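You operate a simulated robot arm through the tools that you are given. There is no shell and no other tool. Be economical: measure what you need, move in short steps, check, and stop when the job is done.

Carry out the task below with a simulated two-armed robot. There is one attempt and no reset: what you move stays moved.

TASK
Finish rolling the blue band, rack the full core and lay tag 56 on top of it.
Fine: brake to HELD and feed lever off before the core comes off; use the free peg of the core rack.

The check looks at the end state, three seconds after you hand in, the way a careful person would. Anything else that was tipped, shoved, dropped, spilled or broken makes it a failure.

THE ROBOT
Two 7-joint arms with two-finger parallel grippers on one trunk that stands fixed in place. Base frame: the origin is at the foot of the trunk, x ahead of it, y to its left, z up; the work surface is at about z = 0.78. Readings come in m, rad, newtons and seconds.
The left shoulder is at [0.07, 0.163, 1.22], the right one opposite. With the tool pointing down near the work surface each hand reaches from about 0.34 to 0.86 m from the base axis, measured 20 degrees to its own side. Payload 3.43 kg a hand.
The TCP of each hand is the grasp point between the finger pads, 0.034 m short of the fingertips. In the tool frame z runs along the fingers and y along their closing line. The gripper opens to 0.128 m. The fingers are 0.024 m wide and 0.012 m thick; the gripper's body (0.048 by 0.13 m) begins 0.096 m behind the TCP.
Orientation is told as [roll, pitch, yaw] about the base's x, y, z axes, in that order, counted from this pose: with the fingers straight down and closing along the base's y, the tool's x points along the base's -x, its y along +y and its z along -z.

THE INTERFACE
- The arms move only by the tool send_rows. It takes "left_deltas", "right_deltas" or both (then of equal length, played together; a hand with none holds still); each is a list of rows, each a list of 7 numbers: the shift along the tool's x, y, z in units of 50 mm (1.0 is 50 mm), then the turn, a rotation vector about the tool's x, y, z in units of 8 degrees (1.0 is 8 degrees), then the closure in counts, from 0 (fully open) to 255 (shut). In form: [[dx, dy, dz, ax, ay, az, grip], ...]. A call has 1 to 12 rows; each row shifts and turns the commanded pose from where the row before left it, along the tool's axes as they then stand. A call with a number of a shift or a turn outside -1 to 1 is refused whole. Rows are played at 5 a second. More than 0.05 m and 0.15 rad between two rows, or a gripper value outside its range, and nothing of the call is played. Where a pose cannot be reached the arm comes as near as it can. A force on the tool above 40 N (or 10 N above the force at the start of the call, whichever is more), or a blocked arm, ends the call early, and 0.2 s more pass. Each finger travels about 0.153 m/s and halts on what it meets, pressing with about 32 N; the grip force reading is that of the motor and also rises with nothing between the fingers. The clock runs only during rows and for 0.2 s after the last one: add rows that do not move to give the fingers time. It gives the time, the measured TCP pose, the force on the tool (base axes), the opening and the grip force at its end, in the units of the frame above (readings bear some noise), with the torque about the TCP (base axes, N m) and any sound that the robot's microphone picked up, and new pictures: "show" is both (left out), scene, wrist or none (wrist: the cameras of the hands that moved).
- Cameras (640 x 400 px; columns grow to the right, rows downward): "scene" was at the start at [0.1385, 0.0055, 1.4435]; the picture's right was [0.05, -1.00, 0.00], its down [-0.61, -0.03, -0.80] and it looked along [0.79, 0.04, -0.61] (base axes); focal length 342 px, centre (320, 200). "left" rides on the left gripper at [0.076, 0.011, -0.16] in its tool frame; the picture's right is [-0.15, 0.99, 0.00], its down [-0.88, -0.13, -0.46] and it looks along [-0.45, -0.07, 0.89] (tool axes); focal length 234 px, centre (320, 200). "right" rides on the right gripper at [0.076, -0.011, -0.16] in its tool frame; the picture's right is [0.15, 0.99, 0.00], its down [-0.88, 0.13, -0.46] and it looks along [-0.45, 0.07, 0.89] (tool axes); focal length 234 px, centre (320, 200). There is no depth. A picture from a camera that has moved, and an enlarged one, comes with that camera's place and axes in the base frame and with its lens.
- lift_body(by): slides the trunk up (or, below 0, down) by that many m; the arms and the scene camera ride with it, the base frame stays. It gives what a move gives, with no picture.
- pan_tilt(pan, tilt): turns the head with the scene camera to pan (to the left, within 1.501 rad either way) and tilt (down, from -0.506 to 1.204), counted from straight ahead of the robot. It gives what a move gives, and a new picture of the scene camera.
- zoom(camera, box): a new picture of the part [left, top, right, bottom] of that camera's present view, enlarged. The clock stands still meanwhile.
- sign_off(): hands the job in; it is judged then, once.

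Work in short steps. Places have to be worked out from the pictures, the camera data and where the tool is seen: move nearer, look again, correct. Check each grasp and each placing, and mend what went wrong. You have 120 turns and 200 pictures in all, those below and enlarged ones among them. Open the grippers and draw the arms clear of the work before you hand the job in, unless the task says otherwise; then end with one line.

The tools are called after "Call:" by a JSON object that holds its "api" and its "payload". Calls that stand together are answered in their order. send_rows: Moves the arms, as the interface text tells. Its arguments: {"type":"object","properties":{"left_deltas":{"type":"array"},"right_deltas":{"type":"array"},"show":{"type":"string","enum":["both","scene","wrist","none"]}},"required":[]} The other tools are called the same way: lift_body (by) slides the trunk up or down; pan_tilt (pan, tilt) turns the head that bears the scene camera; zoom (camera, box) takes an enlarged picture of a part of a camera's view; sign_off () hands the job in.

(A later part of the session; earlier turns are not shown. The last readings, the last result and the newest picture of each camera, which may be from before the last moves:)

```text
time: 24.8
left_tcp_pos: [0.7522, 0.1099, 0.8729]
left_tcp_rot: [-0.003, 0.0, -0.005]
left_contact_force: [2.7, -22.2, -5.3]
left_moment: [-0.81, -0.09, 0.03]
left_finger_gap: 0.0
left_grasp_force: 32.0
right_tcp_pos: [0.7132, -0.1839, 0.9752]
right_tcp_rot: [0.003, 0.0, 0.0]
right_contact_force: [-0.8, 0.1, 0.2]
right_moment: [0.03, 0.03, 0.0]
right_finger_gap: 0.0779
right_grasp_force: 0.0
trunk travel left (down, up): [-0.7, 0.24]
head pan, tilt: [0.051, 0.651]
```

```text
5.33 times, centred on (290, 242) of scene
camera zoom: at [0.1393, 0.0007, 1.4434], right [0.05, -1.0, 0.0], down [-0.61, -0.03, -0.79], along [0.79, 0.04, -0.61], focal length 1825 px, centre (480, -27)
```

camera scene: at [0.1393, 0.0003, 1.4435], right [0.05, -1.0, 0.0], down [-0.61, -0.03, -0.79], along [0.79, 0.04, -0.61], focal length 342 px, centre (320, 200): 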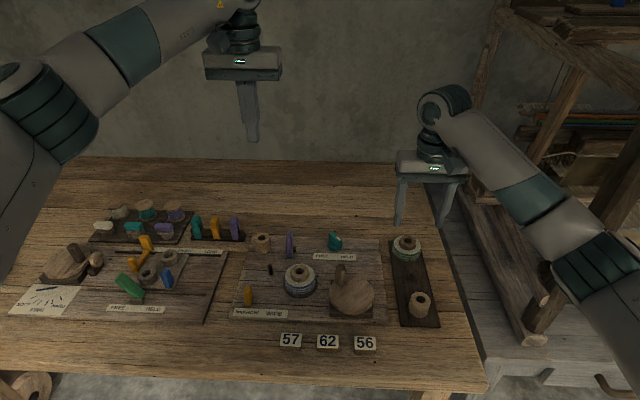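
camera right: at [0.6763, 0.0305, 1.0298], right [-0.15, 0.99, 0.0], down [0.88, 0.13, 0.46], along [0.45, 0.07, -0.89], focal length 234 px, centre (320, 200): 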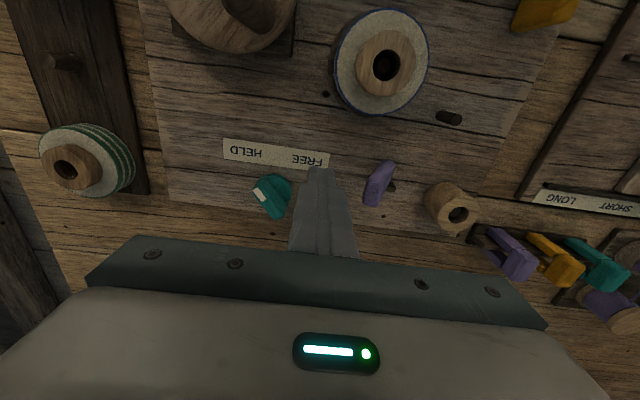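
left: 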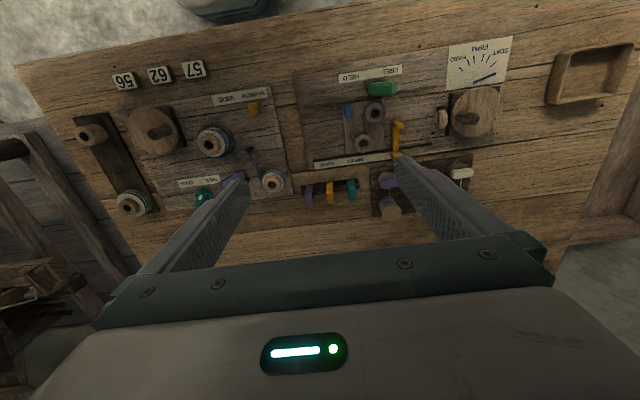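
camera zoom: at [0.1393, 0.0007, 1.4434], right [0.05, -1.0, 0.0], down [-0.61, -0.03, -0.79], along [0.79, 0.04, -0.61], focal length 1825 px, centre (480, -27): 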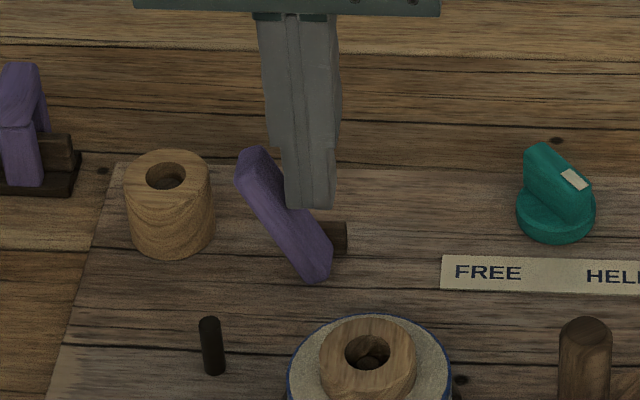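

The lever now leans fully +y against its stop (22 N). I back the left hand off and away, then bring the right hand over the full core.

Call:
{"api": "send_rows", "payload": {"left_deltas": [[0, -0.4, 0, 0, 0, 0, 255], [0, 0, -0.9, 0, 0, 0, 255], [0, 0, -0.9, 0, 0, 0, 255], [0, 0, -0.9, 0, 0, 0, 255], [0, 0.3, -0.9, 0, 0, 0, 200], [0, 0.9, -0.3, 0, 0, 0, 100], [0, 0.9, -0.2, 0, 0, 0, 0], [0.2, 0.9, -0.2, 0, 0, 0, 0], [0.4, 0.8, 0, 0, 0, 0, 0], [0.4, 0.8, 0, 0, 0, 0, 0]], "show": "none"}}

Call:
{"api": "send_rows", "payload": {"right_deltas": [[0, 0.9, 0, 0, 0, 0, 100], [0, 0.9, 0, 0, 0, 0, 100], [0, 0.9, 0, 0, 0, 0, 100], [0, 0.9, 0, 0, 0, 0, 100], [0, 0.9, 0, 0, 0, 0, 100], [0.4, 0.55, 0.2, 0, 0, 0, 100], [0.4, 0, 0.2, 0, 0, 0, 100]], "show": "wrist"}}

Call:
{"api": "zoom", "payload": {"camera": "right", "box": [220, 60, 460, 220]}}

Call:
{"api": "zoom", "payload": {"camera": "scene", "box": [230, 225, 390, 325]}}

```text
time: 27.0
left_tcp_pos: [0.7012, 0.3288, 1.0885]
left_tcp_rot: [-0.001, -0.001, 0.001]
left_contact_force: [-0.7, 0.1, -0.5]
left_moment: [-0.05, -0.01, -0.01]
left_finger_gap: 0.1283
left_grasp_force: 0.0
right_tcp_pos: [0.7131, -0.1793, 0.9765]
right_tcp_rot: [-0.001, -0.001, 0.004]
right_contact_force: [0.0, -0.6, -0.4]
right_moment: [-0.01, 0.0, -0.01]
right_finger_gap: 0.0779
right_grasp_force: 0.0
trunk travel left (down, up): [-0.7, 0.24]
head pan, tilt: [0.051, 0.651]
```

```text
time: 28.6
left_tcp_pos: [0.7024, 0.3257, 1.0872]
left_tcp_rot: [-0.001, 0.001, 0.002]
left_contact_force: [0.0, -0.2, -0.1]
left_moment: [-0.02, 0.03, 0.0]
left_finger_gap: 0.1281
left_grasp_force: 0.0
right_tcp_pos: [0.6729, 0.072, 0.9547]
right_tcp_rot: [0.001, 0.0, 0.005]
right_contact_force: [0.2, -0.2, 0.1]
right_moment: [0.02, -0.01, -0.01]
right_finger_gap: 0.0776
right_grasp_force: 0.1
trunk travel left (down, up): [-0.7, 0.24]
head pan, tilt: [0.051, 0.651]
camera right: at [0.5966, 0.0603, 1.1129], right [-0.15, 0.99, 0.0], down [0.88, 0.13, 0.46], along [0.45, 0.07, -0.89], focal length 234 px, centre (320, 200)
```

right: 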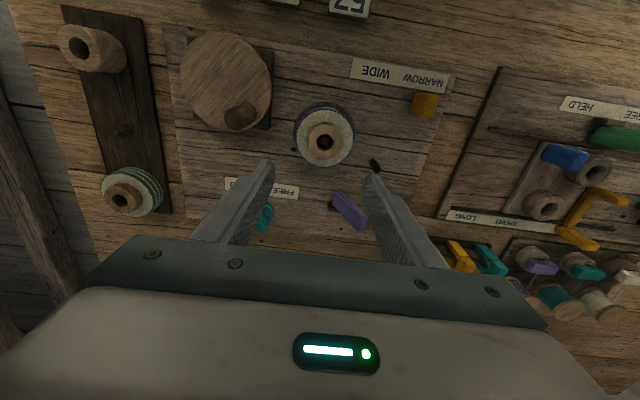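

```text
2.50 times, centred on (340, 140) of right
camera zoom: at [0.5966, 0.0603, 1.1129], right [-0.15, 0.99, 0.0], down [0.88, 0.13, 0.46], along [0.45, 0.07, -0.89], focal length 585 px, centre (270, 350)
```

zoom: 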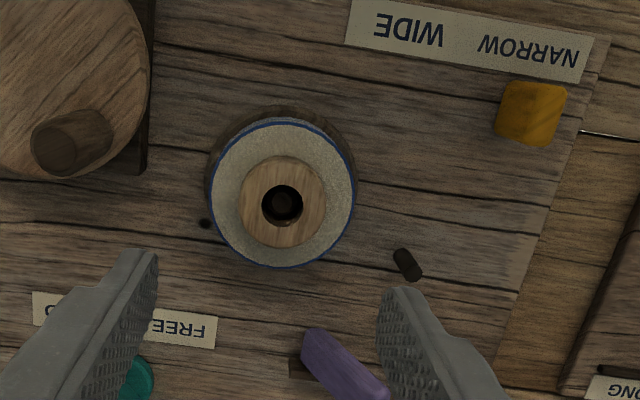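

```text
4.00 times, centred on (310, 275) of scene
camera zoom: at [0.1385, 0.0042, 1.4436], right [0.05, -1.0, 0.0], down [-0.61, -0.03, -0.8], along [0.79, 0.04, -0.61], focal length 1369 px, centre (360, -100)
```

zoom: 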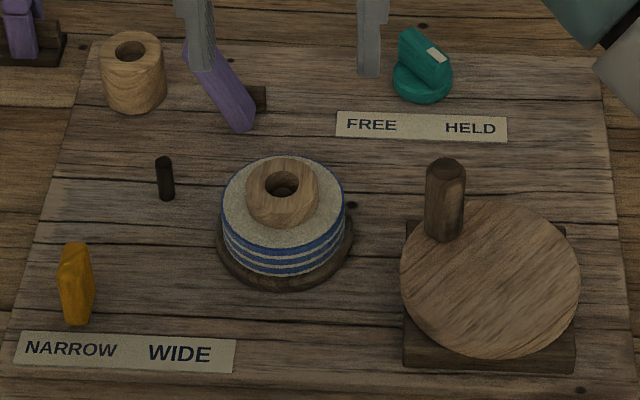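

Lever is off, brake HELD. Full core hub is at about (0.655, 0.076), top z≈0.837. I align and come down just above it to check.

Call:
{"api": "send_rows", "payload": {"right_deltas": [[0.36, 0.08, 0, 0, 0, 0, 125], [0, 0, 0.6, 0, 0, 0, 125], [0, 0, 0.7, 0, 0, 0, 125]], "show": "none"}}

Call:
{"api": "zoom", "payload": {"camera": "right", "box": [240, 90, 400, 210]}}

Call:
{"api": "zoom", "payload": {"camera": "scene", "box": [250, 235, 350, 305]}}

```text
time: 29.4
left_tcp_pos: [0.7011, 0.327, 1.0879]
left_tcp_rot: [0.0, -0.001, 0.0]
left_contact_force: [-0.5, -0.9, 0.1]
left_moment: [0.03, 0.03, 0.02]
left_finger_gap: 0.1278
left_grasp_force: 0.0
right_tcp_pos: [0.6545, 0.0771, 0.8915]
right_tcp_rot: [0.001, 0.0, 0.004]
right_contact_force: [0.1, -0.1, -0.3]
right_moment: [0.01, 0.02, -0.02]
right_finger_gap: 0.0652
right_grasp_force: 0.1
trunk travel left (down, up): [-0.7, 0.24]
head pan, tilt: [0.051, 0.651]
```

```text
3.33 times, centred on (320, 150) of right
camera zoom: at [0.5791, 0.0657, 1.0499], right [-0.15, 0.99, 0.0], down [0.88, 0.13, 0.46], along [0.45, 0.07, -0.89], focal length 781 px, centre (320, 367)
```

zoom: 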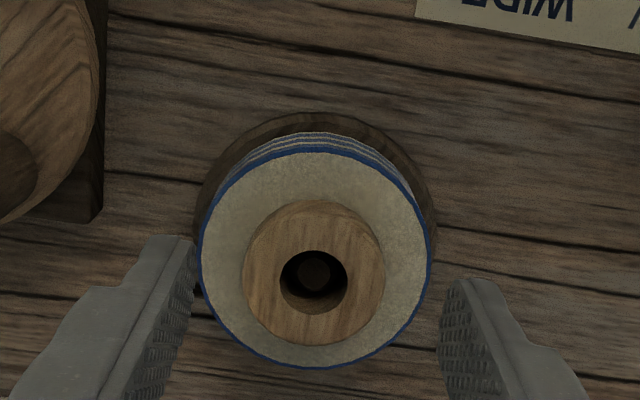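

```text
5.71 times, centred on (300, 270) of scene
camera zoom: at [0.1389, 0.0057, 1.4435], right [0.05, -1.0, 0.0], down [-0.61, -0.03, -0.79], along [0.79, 0.04, -0.61], focal length 1956 px, centre (434, -200)
```

zoom: 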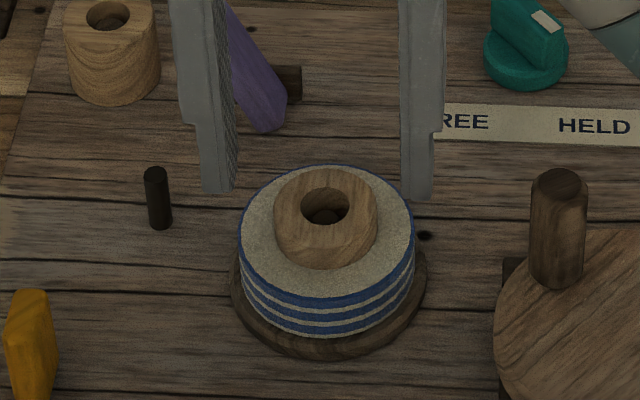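

Aligned on the hub. I descend the last 31 mm gently and close.

Call:
{"api": "send_rows", "payload": {"right_deltas": [[-0.04, -0.02, 0.3, 0, 0, 0, 125], [0, 0, 0.2, 0, 0, 0, 125], [0, 0, 0.12, 0, 0, 0, 125]], "show": "none"}}

Call:
{"api": "zoom", "payload": {"camera": "scene", "box": [250, 235, 350, 305]}}

```text
time: 30.2
left_tcp_pos: [0.701, 0.3267, 1.0887]
left_tcp_rot: [0.0, 0.0, 0.002]
left_contact_force: [1.0, -0.2, -0.2]
left_moment: [0.0, -0.02, 0.02]
left_finger_gap: 0.1279
left_grasp_force: 0.0
right_tcp_pos: [0.6565, 0.0775, 0.8596]
right_tcp_rot: [0.001, -0.001, 0.004]
right_contact_force: [-0.4, 0.5, 0.0]
right_moment: [0.0, 0.04, -0.01]
right_finger_gap: 0.0654
right_grasp_force: 0.2
trunk travel left (down, up): [-0.7, 0.24]
head pan, tilt: [0.051, 0.651]
```

```text
5.71 times, centred on (300, 270) of scene
camera zoom: at [0.1385, 0.0056, 1.4435], right [0.05, -1.0, 0.0], down [-0.61, -0.03, -0.8], along [0.79, 0.04, -0.61], focal length 1956 px, centre (434, -200)
```

zoom: 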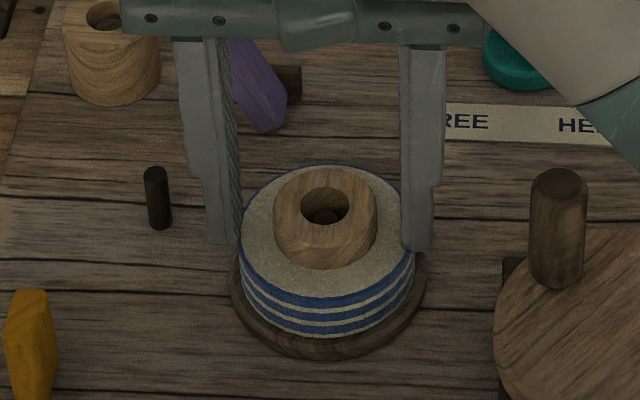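

Tips are just above the band's top face, no contact. Closing on the hub, then a small test lift.

Call:
{"api": "send_rows", "payload": {"right_deltas": [[0, 0, 0, 0, 0, 0, 255], [0, 0, 0, 0, 0, 0, 255], [0, 0, 0, 0, 0, 0, 255]], "show": "none"}}

Call:
{"api": "send_rows", "payload": {"right_deltas": [[0, 0, -0.3, 0, 0, 0, 255], [0, 0, -0.3, 0, 0, 0, 255]], "show": "none"}}

Call:
{"api": "zoom", "payload": {"camera": "scene", "box": [250, 235, 350, 305]}}

```text
time: 31.0
left_tcp_pos: [0.7028, 0.3261, 1.0874]
left_tcp_rot: [-0.001, -0.002, 0.001]
left_contact_force: [-0.3, 0.5, -0.3]
left_moment: [-0.01, 0.03, 0.01]
left_finger_gap: 0.1279
left_grasp_force: 0.0
right_tcp_pos: [0.6559, 0.0758, 0.8596]
right_tcp_rot: [0.001, 0.0, 0.003]
right_contact_force: [-1.1, -0.2, 0.1]
right_moment: [0.01, -0.01, 0.08]
right_finger_gap: 0.0402
right_grasp_force: 31.8
trunk travel left (down, up): [-0.7, 0.24]
head pan, tilt: [0.051, 0.651]
```

```text
time: 31.6
left_tcp_pos: [0.7012, 0.3256, 1.0885]
left_tcp_rot: [-0.002, 0.0, 0.003]
left_contact_force: [-0.5, -0.1, 0.1]
left_moment: [-0.02, 0.01, 0.01]
left_finger_gap: 0.1279
left_grasp_force: 0.0
right_tcp_pos: [0.6552, 0.0767, 0.8888]
right_tcp_rot: [-0.001, 0.0, 0.003]
right_contact_force: [-1.1, 0.2, -0.1]
right_moment: [-0.01, -0.01, -0.02]
right_finger_gap: 0.0001
right_grasp_force: 31.8
trunk travel left (down, up): [-0.7, 0.24]
head pan, tilt: [0.051, 0.651]
```

```text
5.71 times, centred on (300, 270) of scene
camera zoom: at [0.1383, 0.0056, 1.4435], right [0.05, -1.0, 0.0], down [-0.61, -0.03, -0.8], along [0.79, 0.04, -0.61], focal length 1956 px, centre (434, -200)
```

zoom: 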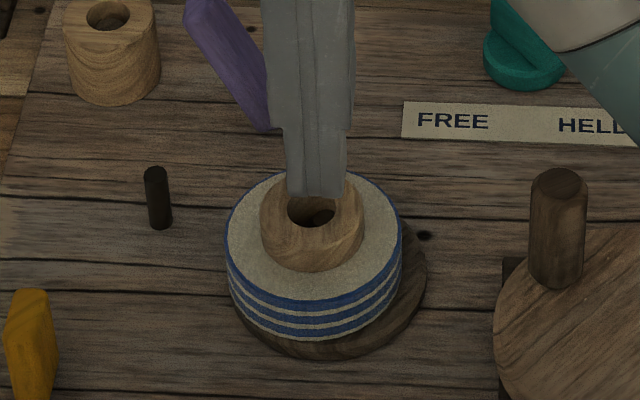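

The grip slipped off the short hub; the core shifted a bit. I rise, open and look from above.

Call:
{"api": "send_rows", "payload": {"right_deltas": [[0, 0, -0.6, 0, 0, 0, 255], [0, 0, -0.4, 0, 0, 0, 60], [0, 0, 0, 0, 0, 0, 20]], "show": "none"}}

Call:
{"api": "zoom", "payload": {"camera": "right", "box": [220, 60, 420, 210]}}

Call:
{"api": "zoom", "payload": {"camera": "scene", "box": [260, 250, 340, 310]}}

```text
time: 32.4
left_tcp_pos: [0.7013, 0.3262, 1.0869]
left_tcp_rot: [-0.001, 0.0, 0.001]
left_contact_force: [-0.4, -0.1, -0.4]
left_moment: [0.03, 0.01, 0.01]
left_finger_gap: 0.128
left_grasp_force: 0.1
right_tcp_pos: [0.656, 0.0756, 0.9388]
right_tcp_rot: [-0.001, -0.002, 0.006]
right_contact_force: [-0.8, 0.0, 1.2]
right_moment: [0.05, 0.01, -0.01]
right_finger_gap: 0.1182
right_grasp_force: 0.1
trunk travel left (down, up): [-0.7, 0.24]
head pan, tilt: [0.051, 0.651]
```

```text
2.67 times, centred on (320, 135) of right
camera zoom: at [0.5804, 0.0646, 1.0981], right [-0.15, 0.99, 0.0], down [0.88, 0.13, 0.46], along [0.45, 0.07, -0.89], focal length 624 px, centre (320, 373)
```

zoom: 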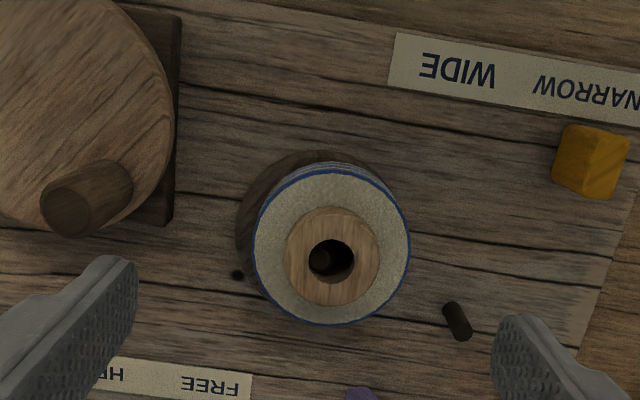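

```text
6.67 times, centred on (300, 280) of scene
camera zoom: at [0.1388, 0.0058, 1.4435], right [0.05, -1.0, 0.0], down [-0.61, -0.03, -0.79], along [0.79, 0.04, -0.61], focal length 2282 px, centre (453, -333)
```

zoom: 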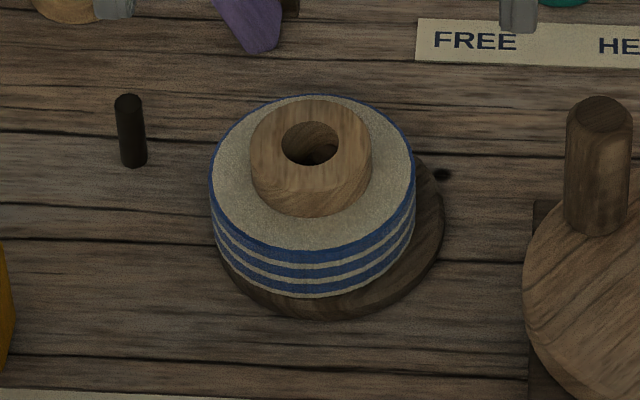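

Core still sits on its spindle, shifted ~6 mm to +y (centre ≈ 0.656, 0.082). I'll grip the whole roll instead, deeper: fingertips to z≈0.808.

Call:
{"api": "send_rows", "payload": {"right_deltas": [[0, 0.13, 0, 0, 0, 0, 78], [0, 0, 0.7, 0, 0, 0, 78], [0, 0, 0.7, 0, 0, 0, 78], [0, 0, 0.3, 0, 0, 0, 78], [0, 0, 0.24, 0, 0, 0, 78]], "show": "none"}}

Call:
{"api": "zoom", "payload": {"camera": "scene", "box": [250, 235, 350, 305]}}

Call:
{"api": "zoom", "payload": {"camera": "right", "box": [220, 90, 420, 240]}}

```text
time: 33.6
left_tcp_pos: [0.7019, 0.3264, 1.0881]
left_tcp_rot: [0.0, 0.001, 0.0]
left_contact_force: [0.1, -1.1, 0.2]
left_moment: [0.01, 0.01, -0.01]
left_finger_gap: 0.128
left_grasp_force: 0.1
right_tcp_pos: [0.6549, 0.0823, 0.842]
right_tcp_rot: [0.0, 0.0, 0.005]
right_contact_force: [0.5, 0.4, 0.4]
right_moment: [-0.01, -0.03, 0.02]
right_finger_gap: 0.0889
right_grasp_force: 0.2
trunk travel left (down, up): [-0.7, 0.24]
head pan, tilt: [0.051, 0.651]
```

```text
5.71 times, centred on (300, 270) of scene
camera zoom: at [0.1388, 0.0054, 1.4435], right [0.05, -1.0, 0.0], down [-0.61, -0.03, -0.79], along [0.79, 0.04, -0.61], focal length 1956 px, centre (434, -200)
```

zoom: 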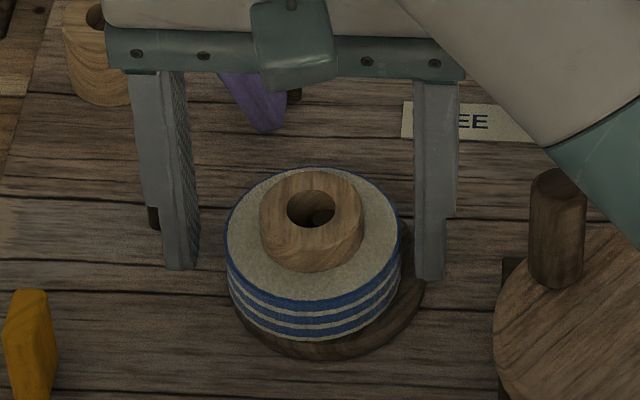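

```text
2.67 times, centred on (320, 165) of right
camera zoom: at [0.5799, 0.0722, 1.0016], right [-0.15, 0.99, 0.0], down [0.88, 0.13, 0.45], along [0.45, 0.07, -0.89], focal length 624 px, centre (320, 293)
```

zoom: 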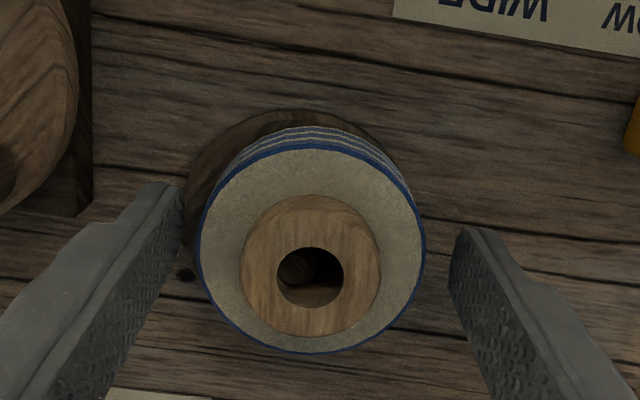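

Comparing rows, the tips are only ~2 mm below the band's top face (heights were overestimated). I go down another 13 mm, then close.

Call:
{"api": "send_rows", "payload": {"right_deltas": [[0, 0, 0.14, 0, 0, 0, 78], [0, 0, 0.12, 0, 0, 0, 78], [0, 0, 0, 0, 0, 0, 255], [0, 0, 0, 0, 0, 0, 255]], "show": "none"}}

Call:
{"api": "zoom", "payload": {"camera": "scene", "box": [250, 235, 350, 305]}}

```text
time: 34.6
left_tcp_pos: [0.6998, 0.3244, 1.0904]
left_tcp_rot: [0.002, -0.003, 0.0]
left_contact_force: [-0.3, 0.2, -0.7]
left_moment: [-0.01, 0.03, -0.01]
left_finger_gap: 0.1281
left_grasp_force: 0.1
right_tcp_pos: [0.6559, 0.08, 0.8345]
right_tcp_rot: [-0.001, -0.008, 0.003]
right_contact_force: [6.7, -10.1, 33.2]
right_moment: [-1.54, 0.13, 0.0]
right_finger_gap: 0.0662
right_grasp_force: 32.0
trunk travel left (down, up): [-0.7, 0.24]
head pan, tilt: [0.051, 0.651]
```

```text
5.71 times, centred on (300, 270) of scene
camera zoom: at [0.1355, 0.0038, 1.4442], right [0.05, -1.0, 0.0], down [-0.6, -0.03, -0.8], along [0.8, 0.04, -0.6], focal length 1956 px, centre (434, -200)
```

zoom: 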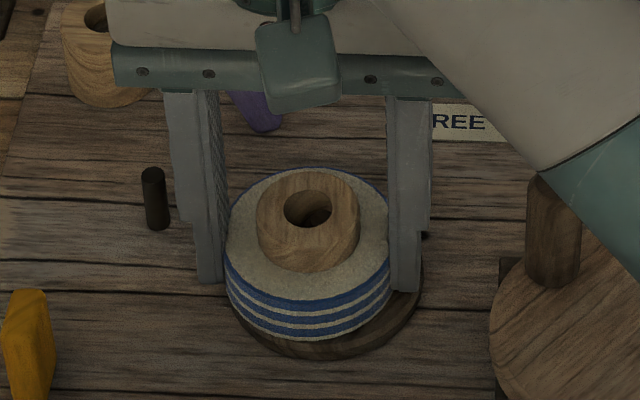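

Right fingertip touched the platter (33 N), roll gripped at 66 mm. I lift slightly and check.

Call:
{"api": "send_rows", "payload": {"right_deltas": [[0, 0, -0.1, 0, 0, 0, 255], [0, 0, -0.1, 0, 0, 0, 255], [0, 0, -0.15, 0, 0, 0, 255], [0, 0, -0.15, 0, 0, 0, 255]], "show": "none"}}

Call:
{"api": "zoom", "payload": {"camera": "scene", "box": [250, 235, 350, 305]}}

```text
time: 35.6
left_tcp_pos: [0.7023, 0.3264, 1.0883]
left_tcp_rot: [-0.001, 0.002, 0.001]
left_contact_force: [-0.1, -0.3, -0.1]
left_moment: [-0.01, -0.03, 0.0]
left_finger_gap: 0.1282
left_grasp_force: 0.1
right_tcp_pos: [0.6553, 0.0831, 0.8527]
right_tcp_rot: [0.0, 0.002, 0.003]
right_contact_force: [7.7, -3.0, -2.2]
right_moment: [-0.08, -0.24, 0.06]
right_finger_gap: 0.0659
right_grasp_force: 32.1
trunk travel left (down, up): [-0.7, 0.24]
head pan, tilt: [0.051, 0.651]
```

```text
5.71 times, centred on (300, 270) of scene
camera zoom: at [0.1403, 0.0052, 1.4433], right [0.05, -1.0, 0.0], down [-0.61, -0.03, -0.79], along [0.79, 0.04, -0.61], focal length 1956 px, centre (434, -200)
```

zoom: 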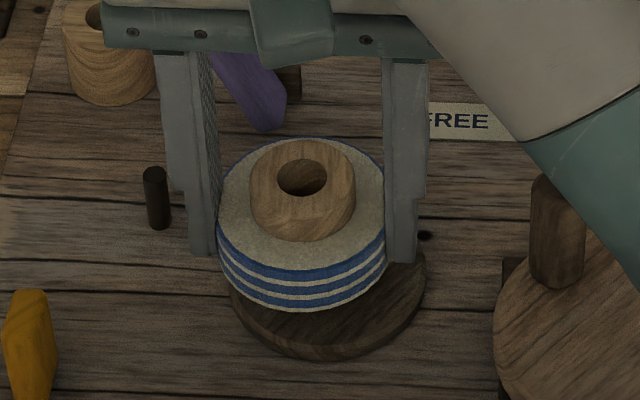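

The core comes up with the hand. I keep lifting clear of the spindle.

Call:
{"api": "send_rows", "payload": {"right_deltas": [[0, 0, -0.3, 0, 0, 0, 255], [0, 0, -0.3, 0, 0, 0, 255], [0, 0, -0.3, 0, 0, 0, 255], [0, 0, -0.4, 0, 0, 0, 255], [0, 0, -0.4, 0, 0, 0, 255]], "show": "both"}}

```text
time: 36.8
left_tcp_pos: [0.701, 0.3254, 1.0883]
left_tcp_rot: [0.0, 0.001, 0.002]
left_contact_force: [0.2, 0.5, 0.2]
left_moment: [0.04, -0.01, -0.02]
left_finger_gap: 0.1278
left_grasp_force: 0.0
right_tcp_pos: [0.6547, 0.0826, 0.9374]
right_tcp_rot: [0.001, 0.001, 0.004]
right_contact_force: [0.6, -0.7, 0.0]
right_moment: [-0.03, -0.01, 0.02]
right_finger_gap: 0.0657
right_grasp_force: 32.1
trunk travel left (down, up): [-0.7, 0.24]
head pan, tilt: [0.051, 0.651]
camera scene: at [0.1386, 0.0054, 1.4435], right [0.05, -1.0, 0.0], down [-0.61, -0.03, -0.8], along [0.79, 0.04, -0.61], focal length 342 px, centre (320, 200)
camera right: at [0.579, 0.0721, 1.098], right [-0.15, 0.99, 0.0], down [0.88, 0.13, 0.46], along [0.45, 0.07, -0.89], focal length 234 px, centre (320, 200)
```

scene: 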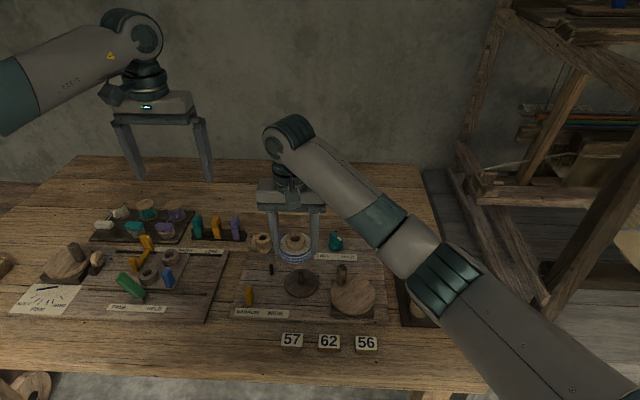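
right: 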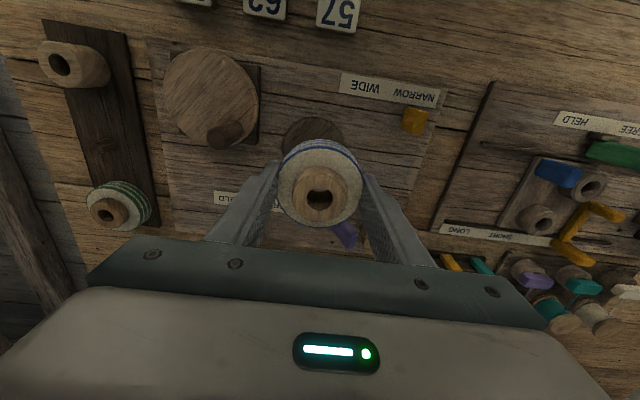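

Core is securely held. I carry it at height over to the rack side, positioned so the wrist camera sees the free middle peg.

Call:
{"api": "send_rows", "payload": {"right_deltas": [[0, -0.7, -0.4, 0, 0, 0, 255], [-0.3, -0.8, 0, 0, 0, 0, 255], [-0.3, -0.8, 0, 0, 0, 0, 255], [-0.3, -0.8, 0, 0, 0, 0, 255], [-0.3, -0.8, 0, 0, 0, 0, 255], [-0.3, -0.8, 0, 0, 0, 0, 255], [-0.3, -0.75, 0, 0, 0, 0, 255]], "show": "wrist"}}

Call:
{"api": "zoom", "payload": {"camera": "right", "box": [220, 20, 420, 220]}}

Call:
{"api": "zoom", "payload": {"camera": "scene", "box": [370, 225, 450, 335]}}

```text
time: 38.4
left_tcp_pos: [0.7019, 0.326, 1.088]
left_tcp_rot: [0.0, 0.0, 0.002]
left_contact_force: [-0.6, 0.3, 0.3]
left_moment: [0.03, 0.01, -0.03]
left_finger_gap: 0.1278
left_grasp_force: 0.2
right_tcp_pos: [0.7476, -0.1917, 0.9608]
right_tcp_rot: [0.0, 0.002, 0.006]
right_contact_force: [0.4, -0.3, -0.3]
right_moment: [0.01, 0.0, 0.0]
right_finger_gap: 0.066
right_grasp_force: 32.0
trunk travel left (down, up): [-0.7, 0.24]
head pan, tilt: [0.051, 0.651]
camera right: at [0.6722, -0.203, 1.1192], right [-0.15, 0.99, 0.0], down [0.88, 0.13, 0.46], along [0.45, 0.07, -0.89], focal length 234 px, centre (320, 200)
```

right: 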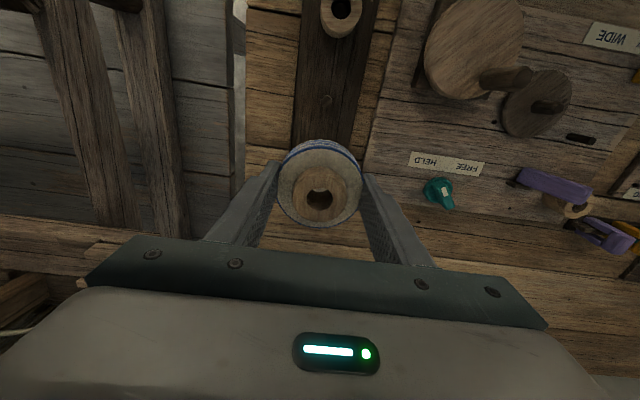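

```text
2.00 times, centred on (320, 120) of right
camera zoom: at [0.6722, -0.203, 1.1192], right [-0.15, 0.99, 0.0], down [0.88, 0.13, 0.46], along [0.45, 0.07, -0.89], focal length 468 px, centre (320, 360)
```

zoom: 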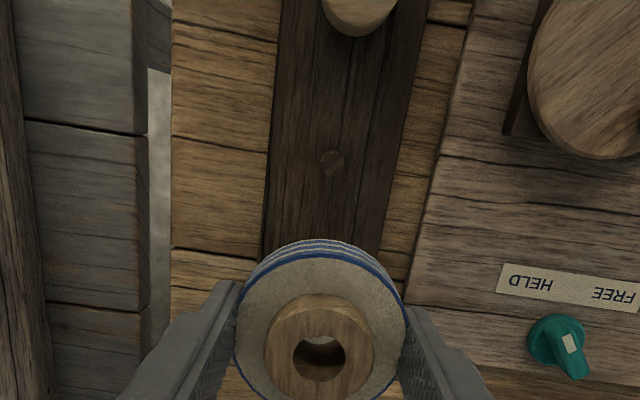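

```text
3.64 times, centred on (410, 280) of scene
camera zoom: at [0.1389, 0.0045, 1.4435], right [0.05, -1.0, 0.0], down [-0.61, -0.03, -0.79], along [0.79, 0.04, -0.61], focal length 1245 px, centre (-7, -91)
```

zoom: 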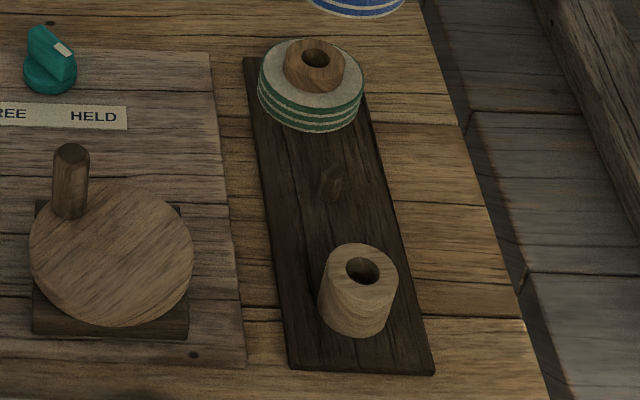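

Free peg located at about (0.692, -0.191). I zoom on the held core to pin its offset relative to the fingertips.

Call:
{"api": "zoom", "payload": {"camera": "scene", "box": [370, 180, 470, 250]}}

Call:
{"api": "zoom", "payload": {"camera": "right", "box": [260, 110, 380, 240]}}

```text
5.71 times, centred on (420, 215) of scene
camera zoom: at [0.1389, 0.0045, 1.4435], right [0.05, -1.0, 0.0], down [-0.61, -0.03, -0.79], along [0.79, 0.04, -0.61], focal length 1956 px, centre (-251, 114)
```

zoom: 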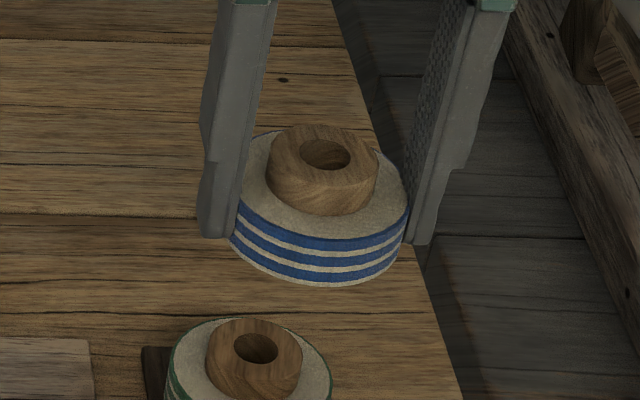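

```text
3.08 times, centred on (320, 175) of right
camera zoom: at [0.6722, -0.203, 1.1192], right [-0.15, 0.99, 0.0], down [0.88, 0.13, 0.46], along [0.45, 0.07, -0.89], focal length 720 px, centre (320, 277)
```

zoom: 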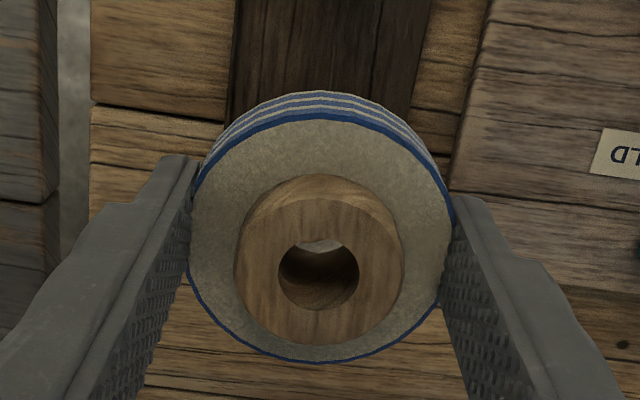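

Core centre is about TCP + (0.002, 0.001), its bottom ~36 mm below TCP. I move over the peg and descend to just above it.

Call:
{"api": "send_rows", "payload": {"right_deltas": [[0.561, 0, 0, 0, 0, 0, 255], [0.561, 0, 0, 0, 0, 0, 255], [0, 0, 0.7, 0, 0, 0, 255], [0, 0, 0.7, 0, 0, 0, 255], [0, 0, 0.6, 0, 0, 0, 255]], "show": "wrist"}}

Call:
{"api": "zoom", "payload": {"camera": "scene", "box": [370, 225, 470, 305]}}

```text
time: 39.6
left_tcp_pos: [0.701, 0.3259, 1.0883]
left_tcp_rot: [0.001, -0.001, 0.002]
left_contact_force: [0.4, -0.2, 0.1]
left_moment: [0.0, 0.02, 0.03]
left_finger_gap: 0.1281
left_grasp_force: 0.1
right_tcp_pos: [0.6905, -0.191, 0.8571]
right_tcp_rot: [0.001, 0.0, 0.003]
right_contact_force: [-0.5, 0.5, -0.6]
right_moment: [-0.01, 0.02, -0.01]
right_finger_gap: 0.0659
right_grasp_force: 31.7
trunk travel left (down, up): [-0.7, 0.24]
head pan, tilt: [0.051, 0.651]
camera right: at [0.6158, -0.2013, 1.0163], right [-0.15, 0.99, 0.0], down [0.88, 0.13, 0.46], along [0.45, 0.07, -0.89], focal length 234 px, centre (320, 200)
```

right: 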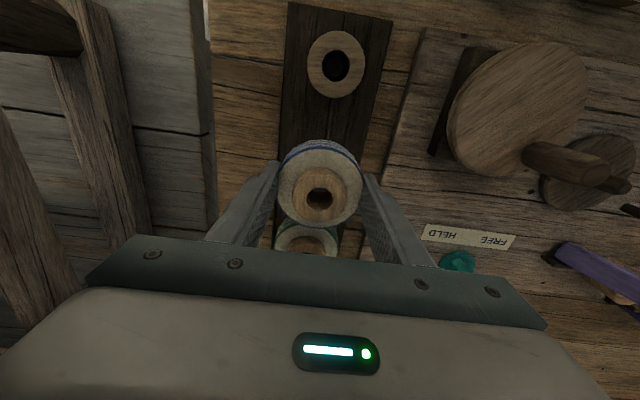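

```text
5.00 times, centred on (420, 265) of scene
camera zoom: at [0.139, 0.0056, 1.4435], right [0.05, -1.0, 0.0], down [-0.61, -0.03, -0.79], along [0.79, 0.04, -0.61], focal length 1711 px, centre (-180, -125)
```

zoom: 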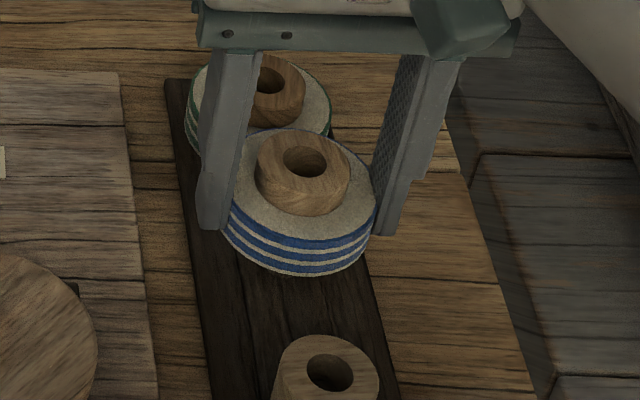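

Position looks right over the middle of the rack. I descend slowly, watching force.

Call:
{"api": "send_rows", "payload": {"right_deltas": [[0, 0, 0.2, 0, 0, 0, 255], [0, 0, 0.1, 0, 0, 0, 255], [0, 0, 0.1, 0, 0, 0, 255], [0, 0, 0.1, 0, 0, 0, 255]], "show": "none"}}

Call:
{"api": "zoom", "payload": {"camera": "scene", "box": [370, 225, 470, 305]}}

```text
time: 40.6
left_tcp_pos: [0.7025, 0.3266, 1.088]
left_tcp_rot: [0.001, 0.0, 0.003]
left_contact_force: [0.0, 0.4, 0.3]
left_moment: [0.03, 0.01, -0.02]
left_finger_gap: 0.1281
left_grasp_force: 0.0
right_tcp_pos: [0.6917, -0.1898, 0.8329]
right_tcp_rot: [-0.002, 0.0, 0.004]
right_contact_force: [0.2, 0.2, -0.1]
right_moment: [-0.02, 0.01, -0.02]
right_finger_gap: 0.066
right_grasp_force: 31.8
trunk travel left (down, up): [-0.7, 0.24]
head pan, tilt: [0.051, 0.651]
```

```text
5.00 times, centred on (420, 265) of scene
camera zoom: at [0.1387, 0.0055, 1.4435], right [0.05, -1.0, 0.0], down [-0.61, -0.03, -0.79], along [0.79, 0.04, -0.61], focal length 1711 px, centre (-180, -125)
```

zoom: 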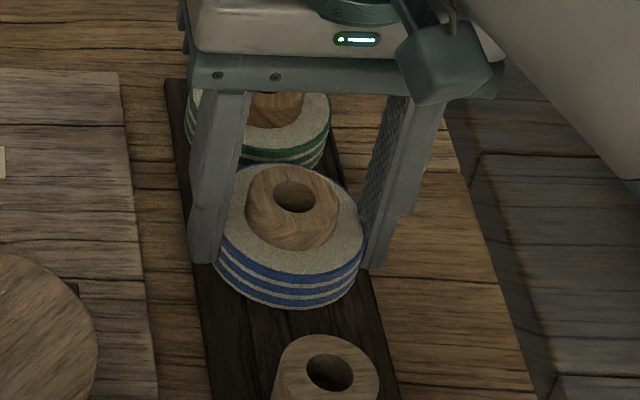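

No contact yet. I continue down in small steps.

Call:
{"api": "send_rows", "payload": {"right_deltas": [[0, 0, 0.08, 0, 0, 0, 255], [0, 0, 0.08, 0, 0, 0, 255], [0, 0, 0.06, 0, 0, 0, 255]], "show": "none"}}

Call:
{"api": "zoom", "payload": {"camera": "scene", "box": [370, 225, 470, 305]}}

```text
time: 41.4
left_tcp_pos: [0.7014, 0.327, 1.0888]
left_tcp_rot: [0.0, 0.0, 0.003]
left_contact_force: [0.2, -0.4, 0.7]
left_moment: [0.02, -0.04, -0.01]
left_finger_gap: 0.128
left_grasp_force: 0.1
right_tcp_pos: [0.6898, -0.1883, 0.8228]
right_tcp_rot: [-0.002, 0.001, 0.002]
right_contact_force: [0.4, 0.1, -0.5]
right_moment: [0.01, 0.01, -0.02]
right_finger_gap: 0.0661
right_grasp_force: 32.6
trunk travel left (down, up): [-0.7, 0.24]
head pan, tilt: [0.051, 0.651]
```

```text
5.00 times, centred on (420, 265) of scene
camera zoom: at [0.1386, 0.0055, 1.4435], right [0.05, -1.0, 0.0], down [-0.61, -0.03, -0.8], along [0.79, 0.04, -0.61], focal length 1711 px, centre (-180, -125)
```

zoom: 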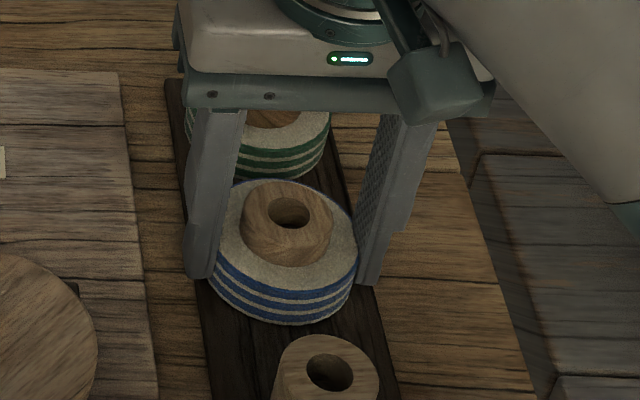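

Call:
{"api": "send_rows", "payload": {"right_deltas": [[0, 0, 0.06, 0, 0, 0, 255], [0, 0, 0.06, 0, 0, 0, 255]], "show": "none"}}

Call:
{"api": "zoom", "payload": {"camera": "scene", "box": [370, 225, 470, 305]}}

```text
time: 42.0
left_tcp_pos: [0.6998, 0.3266, 1.0889]
left_tcp_rot: [0.0, -0.002, 0.002]
left_contact_force: [0.2, 0.0, -0.5]
left_moment: [0.02, -0.02, 0.02]
left_finger_gap: 0.128
left_grasp_force: 0.1
right_tcp_pos: [0.6908, -0.1897, 0.8202]
right_tcp_rot: [0.001, -0.007, 0.004]
right_contact_force: [2.4, -4.4, 22.4]
right_moment: [-0.25, 0.21, 0.38]
right_finger_gap: 0.066
right_grasp_force: 32.5
trunk travel left (down, up): [-0.7, 0.24]
head pan, tilt: [0.051, 0.651]
```

```text
5.00 times, centred on (420, 265) of scene
camera zoom: at [0.136, 0.0057, 1.4442], right [0.05, -1.0, 0.0], down [-0.6, -0.03, -0.8], along [0.8, 0.04, -0.61], focal length 1711 px, centre (-180, -125)
```

zoom: 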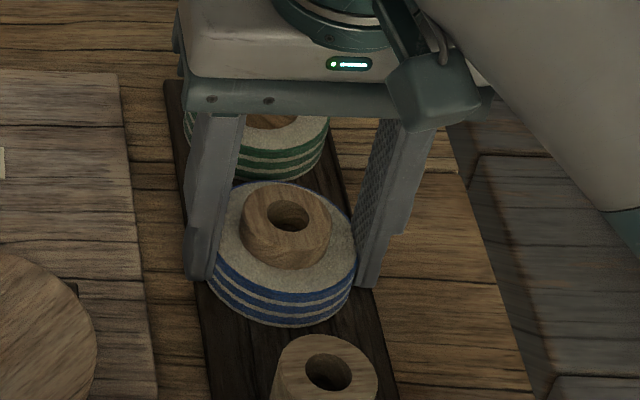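

Contact (22 N) at a height consistent with the core resting on the rack plate around the peg. I release and rise to inspect.

Call:
{"api": "send_rows", "payload": {"right_deltas": [[0, 0, -0.06, 0, 0, 0, 255], [0, 0, 0, 0, 0, 0, 90], [0, 0, 0, 0, 0, 0, 60], [0, 0, -0.5, 0, 0, 0, 60], [0, 0, -0.9, 0, 0, 0, 60], [0, 0, -0.9, 0, 0, 0, 60]], "show": "none"}}

Call:
{"api": "zoom", "payload": {"camera": "scene", "box": [370, 225, 470, 305]}}

Call:
{"api": "zoom", "payload": {"camera": "right", "box": [220, 40, 420, 240]}}

```text
time: 43.4
left_tcp_pos: [0.7012, 0.3257, 1.089]
left_tcp_rot: [0.001, -0.001, 0.0]
left_contact_force: [-0.2, 0.0, 0.3]
left_moment: [0.01, -0.03, 0.0]
left_finger_gap: 0.128
left_grasp_force: 0.1
right_tcp_pos: [0.689, -0.1879, 0.9376]
right_tcp_rot: [-0.002, 0.001, 0.002]
right_contact_force: [0.6, 0.0, 0.1]
right_moment: [0.0, -0.04, -0.02]
right_finger_gap: 0.0979
right_grasp_force: 0.1
trunk travel left (down, up): [-0.7, 0.24]
head pan, tilt: [0.051, 0.651]
```

```text
5.00 times, centred on (420, 265) of scene
camera zoom: at [0.1381, 0.0047, 1.4434], right [0.05, -1.0, 0.0], down [-0.61, -0.03, -0.8], along [0.79, 0.04, -0.61], focal length 1711 px, centre (-180, -125)
```

zoom: 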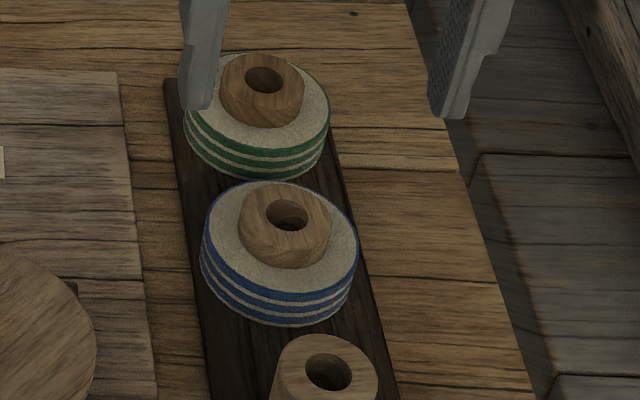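

```text
2.00 times, centred on (320, 140) of right
camera zoom: at [0.6136, -0.1991, 1.0959], right [-0.15, 0.99, 0.0], down [0.88, 0.13, 0.45], along [0.45, 0.07, -0.89], focal length 468 px, centre (320, 320)
```

zoom: 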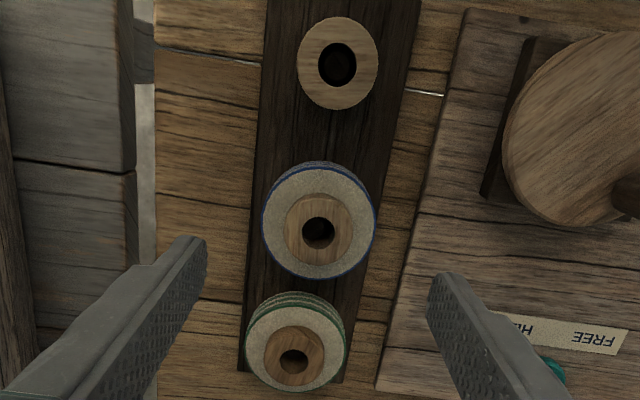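

Call:
{"api": "zoom", "payload": {"camera": "right", "box": [285, 110, 355, 180]}}

Call:
{"api": "zoom", "payload": {"camera": "scene", "box": [395, 235, 435, 275]}}

```text
5.71 times, centred on (320, 145) of right
camera zoom: at [0.6136, -0.1991, 1.0959], right [-0.15, 0.99, 0.0], down [0.88, 0.13, 0.45], along [0.45, 0.07, -0.89], focal length 1338 px, centre (320, 514)
```

zoom: 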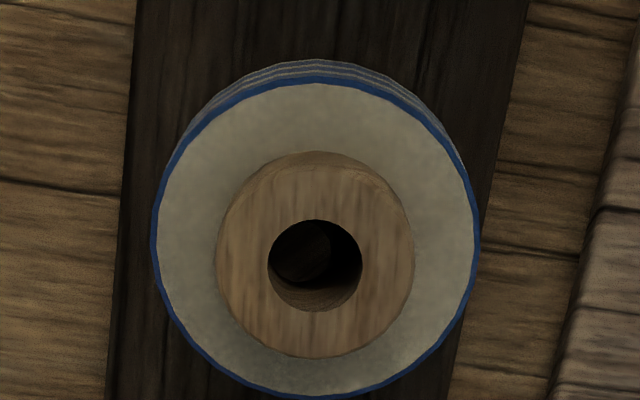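

```text
10.00 times, centred on (415, 255) of scene
camera zoom: at [0.1381, 0.0047, 1.4434], right [0.05, -1.0, 0.0], down [-0.61, -0.03, -0.8], along [0.79, 0.04, -0.61], focal length 3423 px, centre (-630, -350)
```

zoom: 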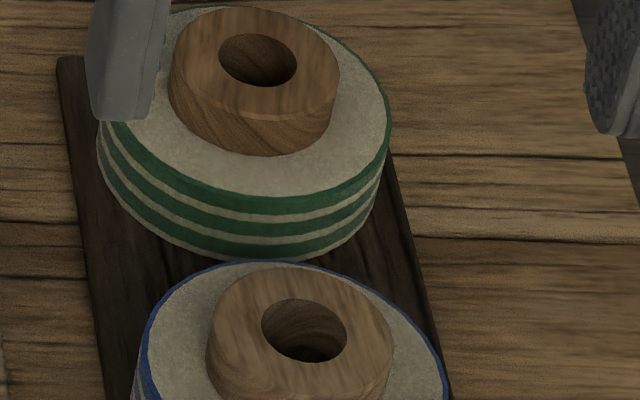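

The peg is visible inside the hole: the core is racked. Next I hover over tag 56 (est. 0.508, -0.068).

Call:
{"api": "send_rows", "payload": {"right_deltas": [[0.7, 0.6, 0, 0, 0, 0, 100], [0.7, 0.6, 0, 0, 0, 0, 100], [0.75, 0.6, 0, 0, 0, 0, 120], [0.75, 0.6, 0, 0, 0, 0, 130]], "show": "wrist"}}

Call:
{"api": "zoom", "payload": {"camera": "right", "box": [220, 40, 420, 240]}}

Call:
{"api": "zoom", "payload": {"camera": "scene", "box": [330, 320, 400, 370]}}

```text
time: 44.4
left_tcp_pos: [0.7007, 0.3281, 1.0886]
left_tcp_rot: [-0.002, 0.0, 0.0]
left_contact_force: [-0.1, 0.6, 0.3]
left_moment: [-0.03, 0.01, 0.01]
left_finger_gap: 0.1281
left_grasp_force: 0.0
right_tcp_pos: [0.5453, -0.0682, 0.9355]
right_tcp_rot: [-0.001, -0.002, 0.001]
right_contact_force: [-0.2, 0.4, -0.5]
right_moment: [-0.05, -0.01, 0.03]
right_finger_gap: 0.0628
right_grasp_force: 0.0
trunk travel left (down, up): [-0.7, 0.24]
head pan, tilt: [0.051, 0.651]
camera right: at [0.4683, -0.0783, 1.0952], right [-0.15, 0.99, 0.0], down [0.88, 0.13, 0.46], along [0.45, 0.07, -0.89], focal length 234 px, centre (320, 200)
```

right: 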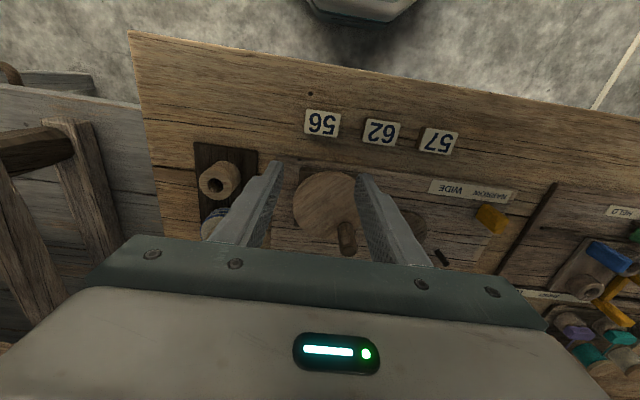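

```text
2.00 times, centred on (320, 140) of right
camera zoom: at [0.4683, -0.0783, 1.0952], right [-0.15, 0.99, 0.0], down [0.88, 0.13, 0.46], along [0.45, 0.07, -0.89], focal length 468 px, centre (320, 320)
```

zoom: 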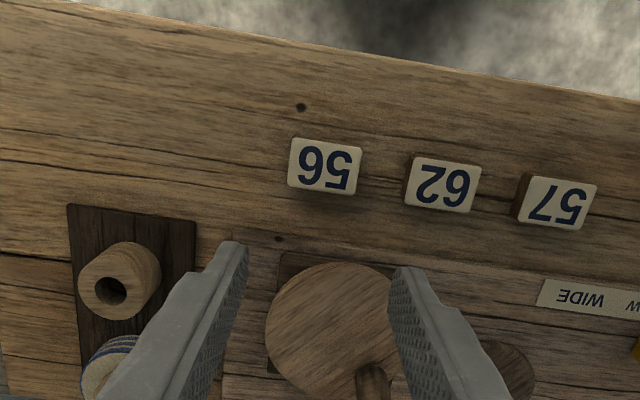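

```text
8.00 times, centred on (365, 345) of scene
camera zoom: at [0.1377, 0.0068, 1.4436], right [0.05, -1.0, 0.0], down [-0.61, -0.03, -0.8], along [0.79, 0.04, -0.61], focal length 2738 px, centre (-40, -960)
```

zoom: 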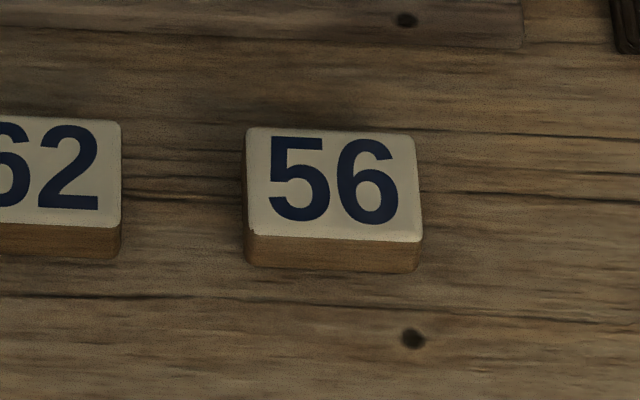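

Tag 56 centre ≈ (0.512, -0.0675), top z≈0.795, 43×28×15 mm. I descend around it, narrow enough to miss tag 62.

Call:
{"api": "send_rows", "payload": {"right_deltas": [[0.666, 0.01, 0, 0, 0, 0, 143], [0, 0, 0.8, 0, 0, 0, 143], [0, 0, 0.8, 0, 0, 0, 143], [0, 0, 0.4, 0, 0, 0, 143]], "show": "none"}}

Call:
{"api": "zoom", "payload": {"camera": "scene", "box": [310, 290, 420, 370]}}

Call:
{"api": "zoom", "payload": {"camera": "right", "box": [220, 90, 420, 240]}}

```text
time: 45.4
left_tcp_pos: [0.7013, 0.3253, 1.0882]
left_tcp_rot: [0.0, 0.0, 0.001]
left_contact_force: [-1.0, -0.8, -0.8]
left_moment: [0.01, 0.01, 0.02]
left_finger_gap: 0.128
left_grasp_force: 0.0
right_tcp_pos: [0.5109, -0.0692, 0.8349]
right_tcp_rot: [0.0, -0.001, 0.004]
right_contact_force: [0.7, -0.1, 0.2]
right_moment: [-0.01, 0.04, -0.01]
right_finger_gap: 0.0564
right_grasp_force: 0.0
trunk travel left (down, up): [-0.7, 0.24]
head pan, tilt: [0.051, 0.651]
```

```text
5.00 times, centred on (365, 330) of scene
camera zoom: at [0.1382, 0.0056, 1.4436], right [0.05, -1.0, 0.0], down [-0.61, -0.03, -0.8], along [0.79, 0.04, -0.61], focal length 1711 px, centre (95, -450)
```

zoom: 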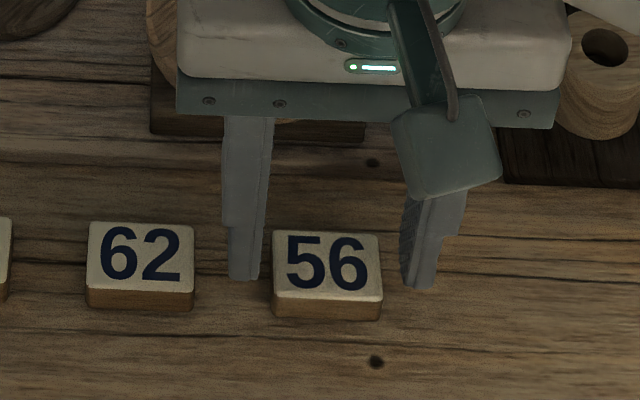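

```text
2.67 times, centred on (320, 165) of right
camera zoom: at [0.4368, -0.0805, 0.9939], right [-0.15, 0.99, 0.0], down [0.88, 0.13, 0.46], along [0.45, 0.07, -0.89], focal length 624 px, centre (320, 293)
```

zoom: 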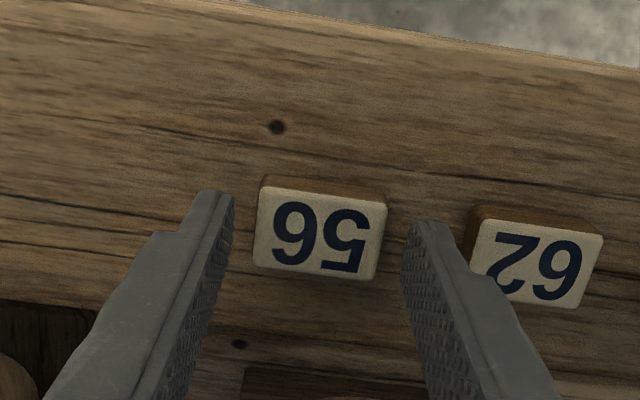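

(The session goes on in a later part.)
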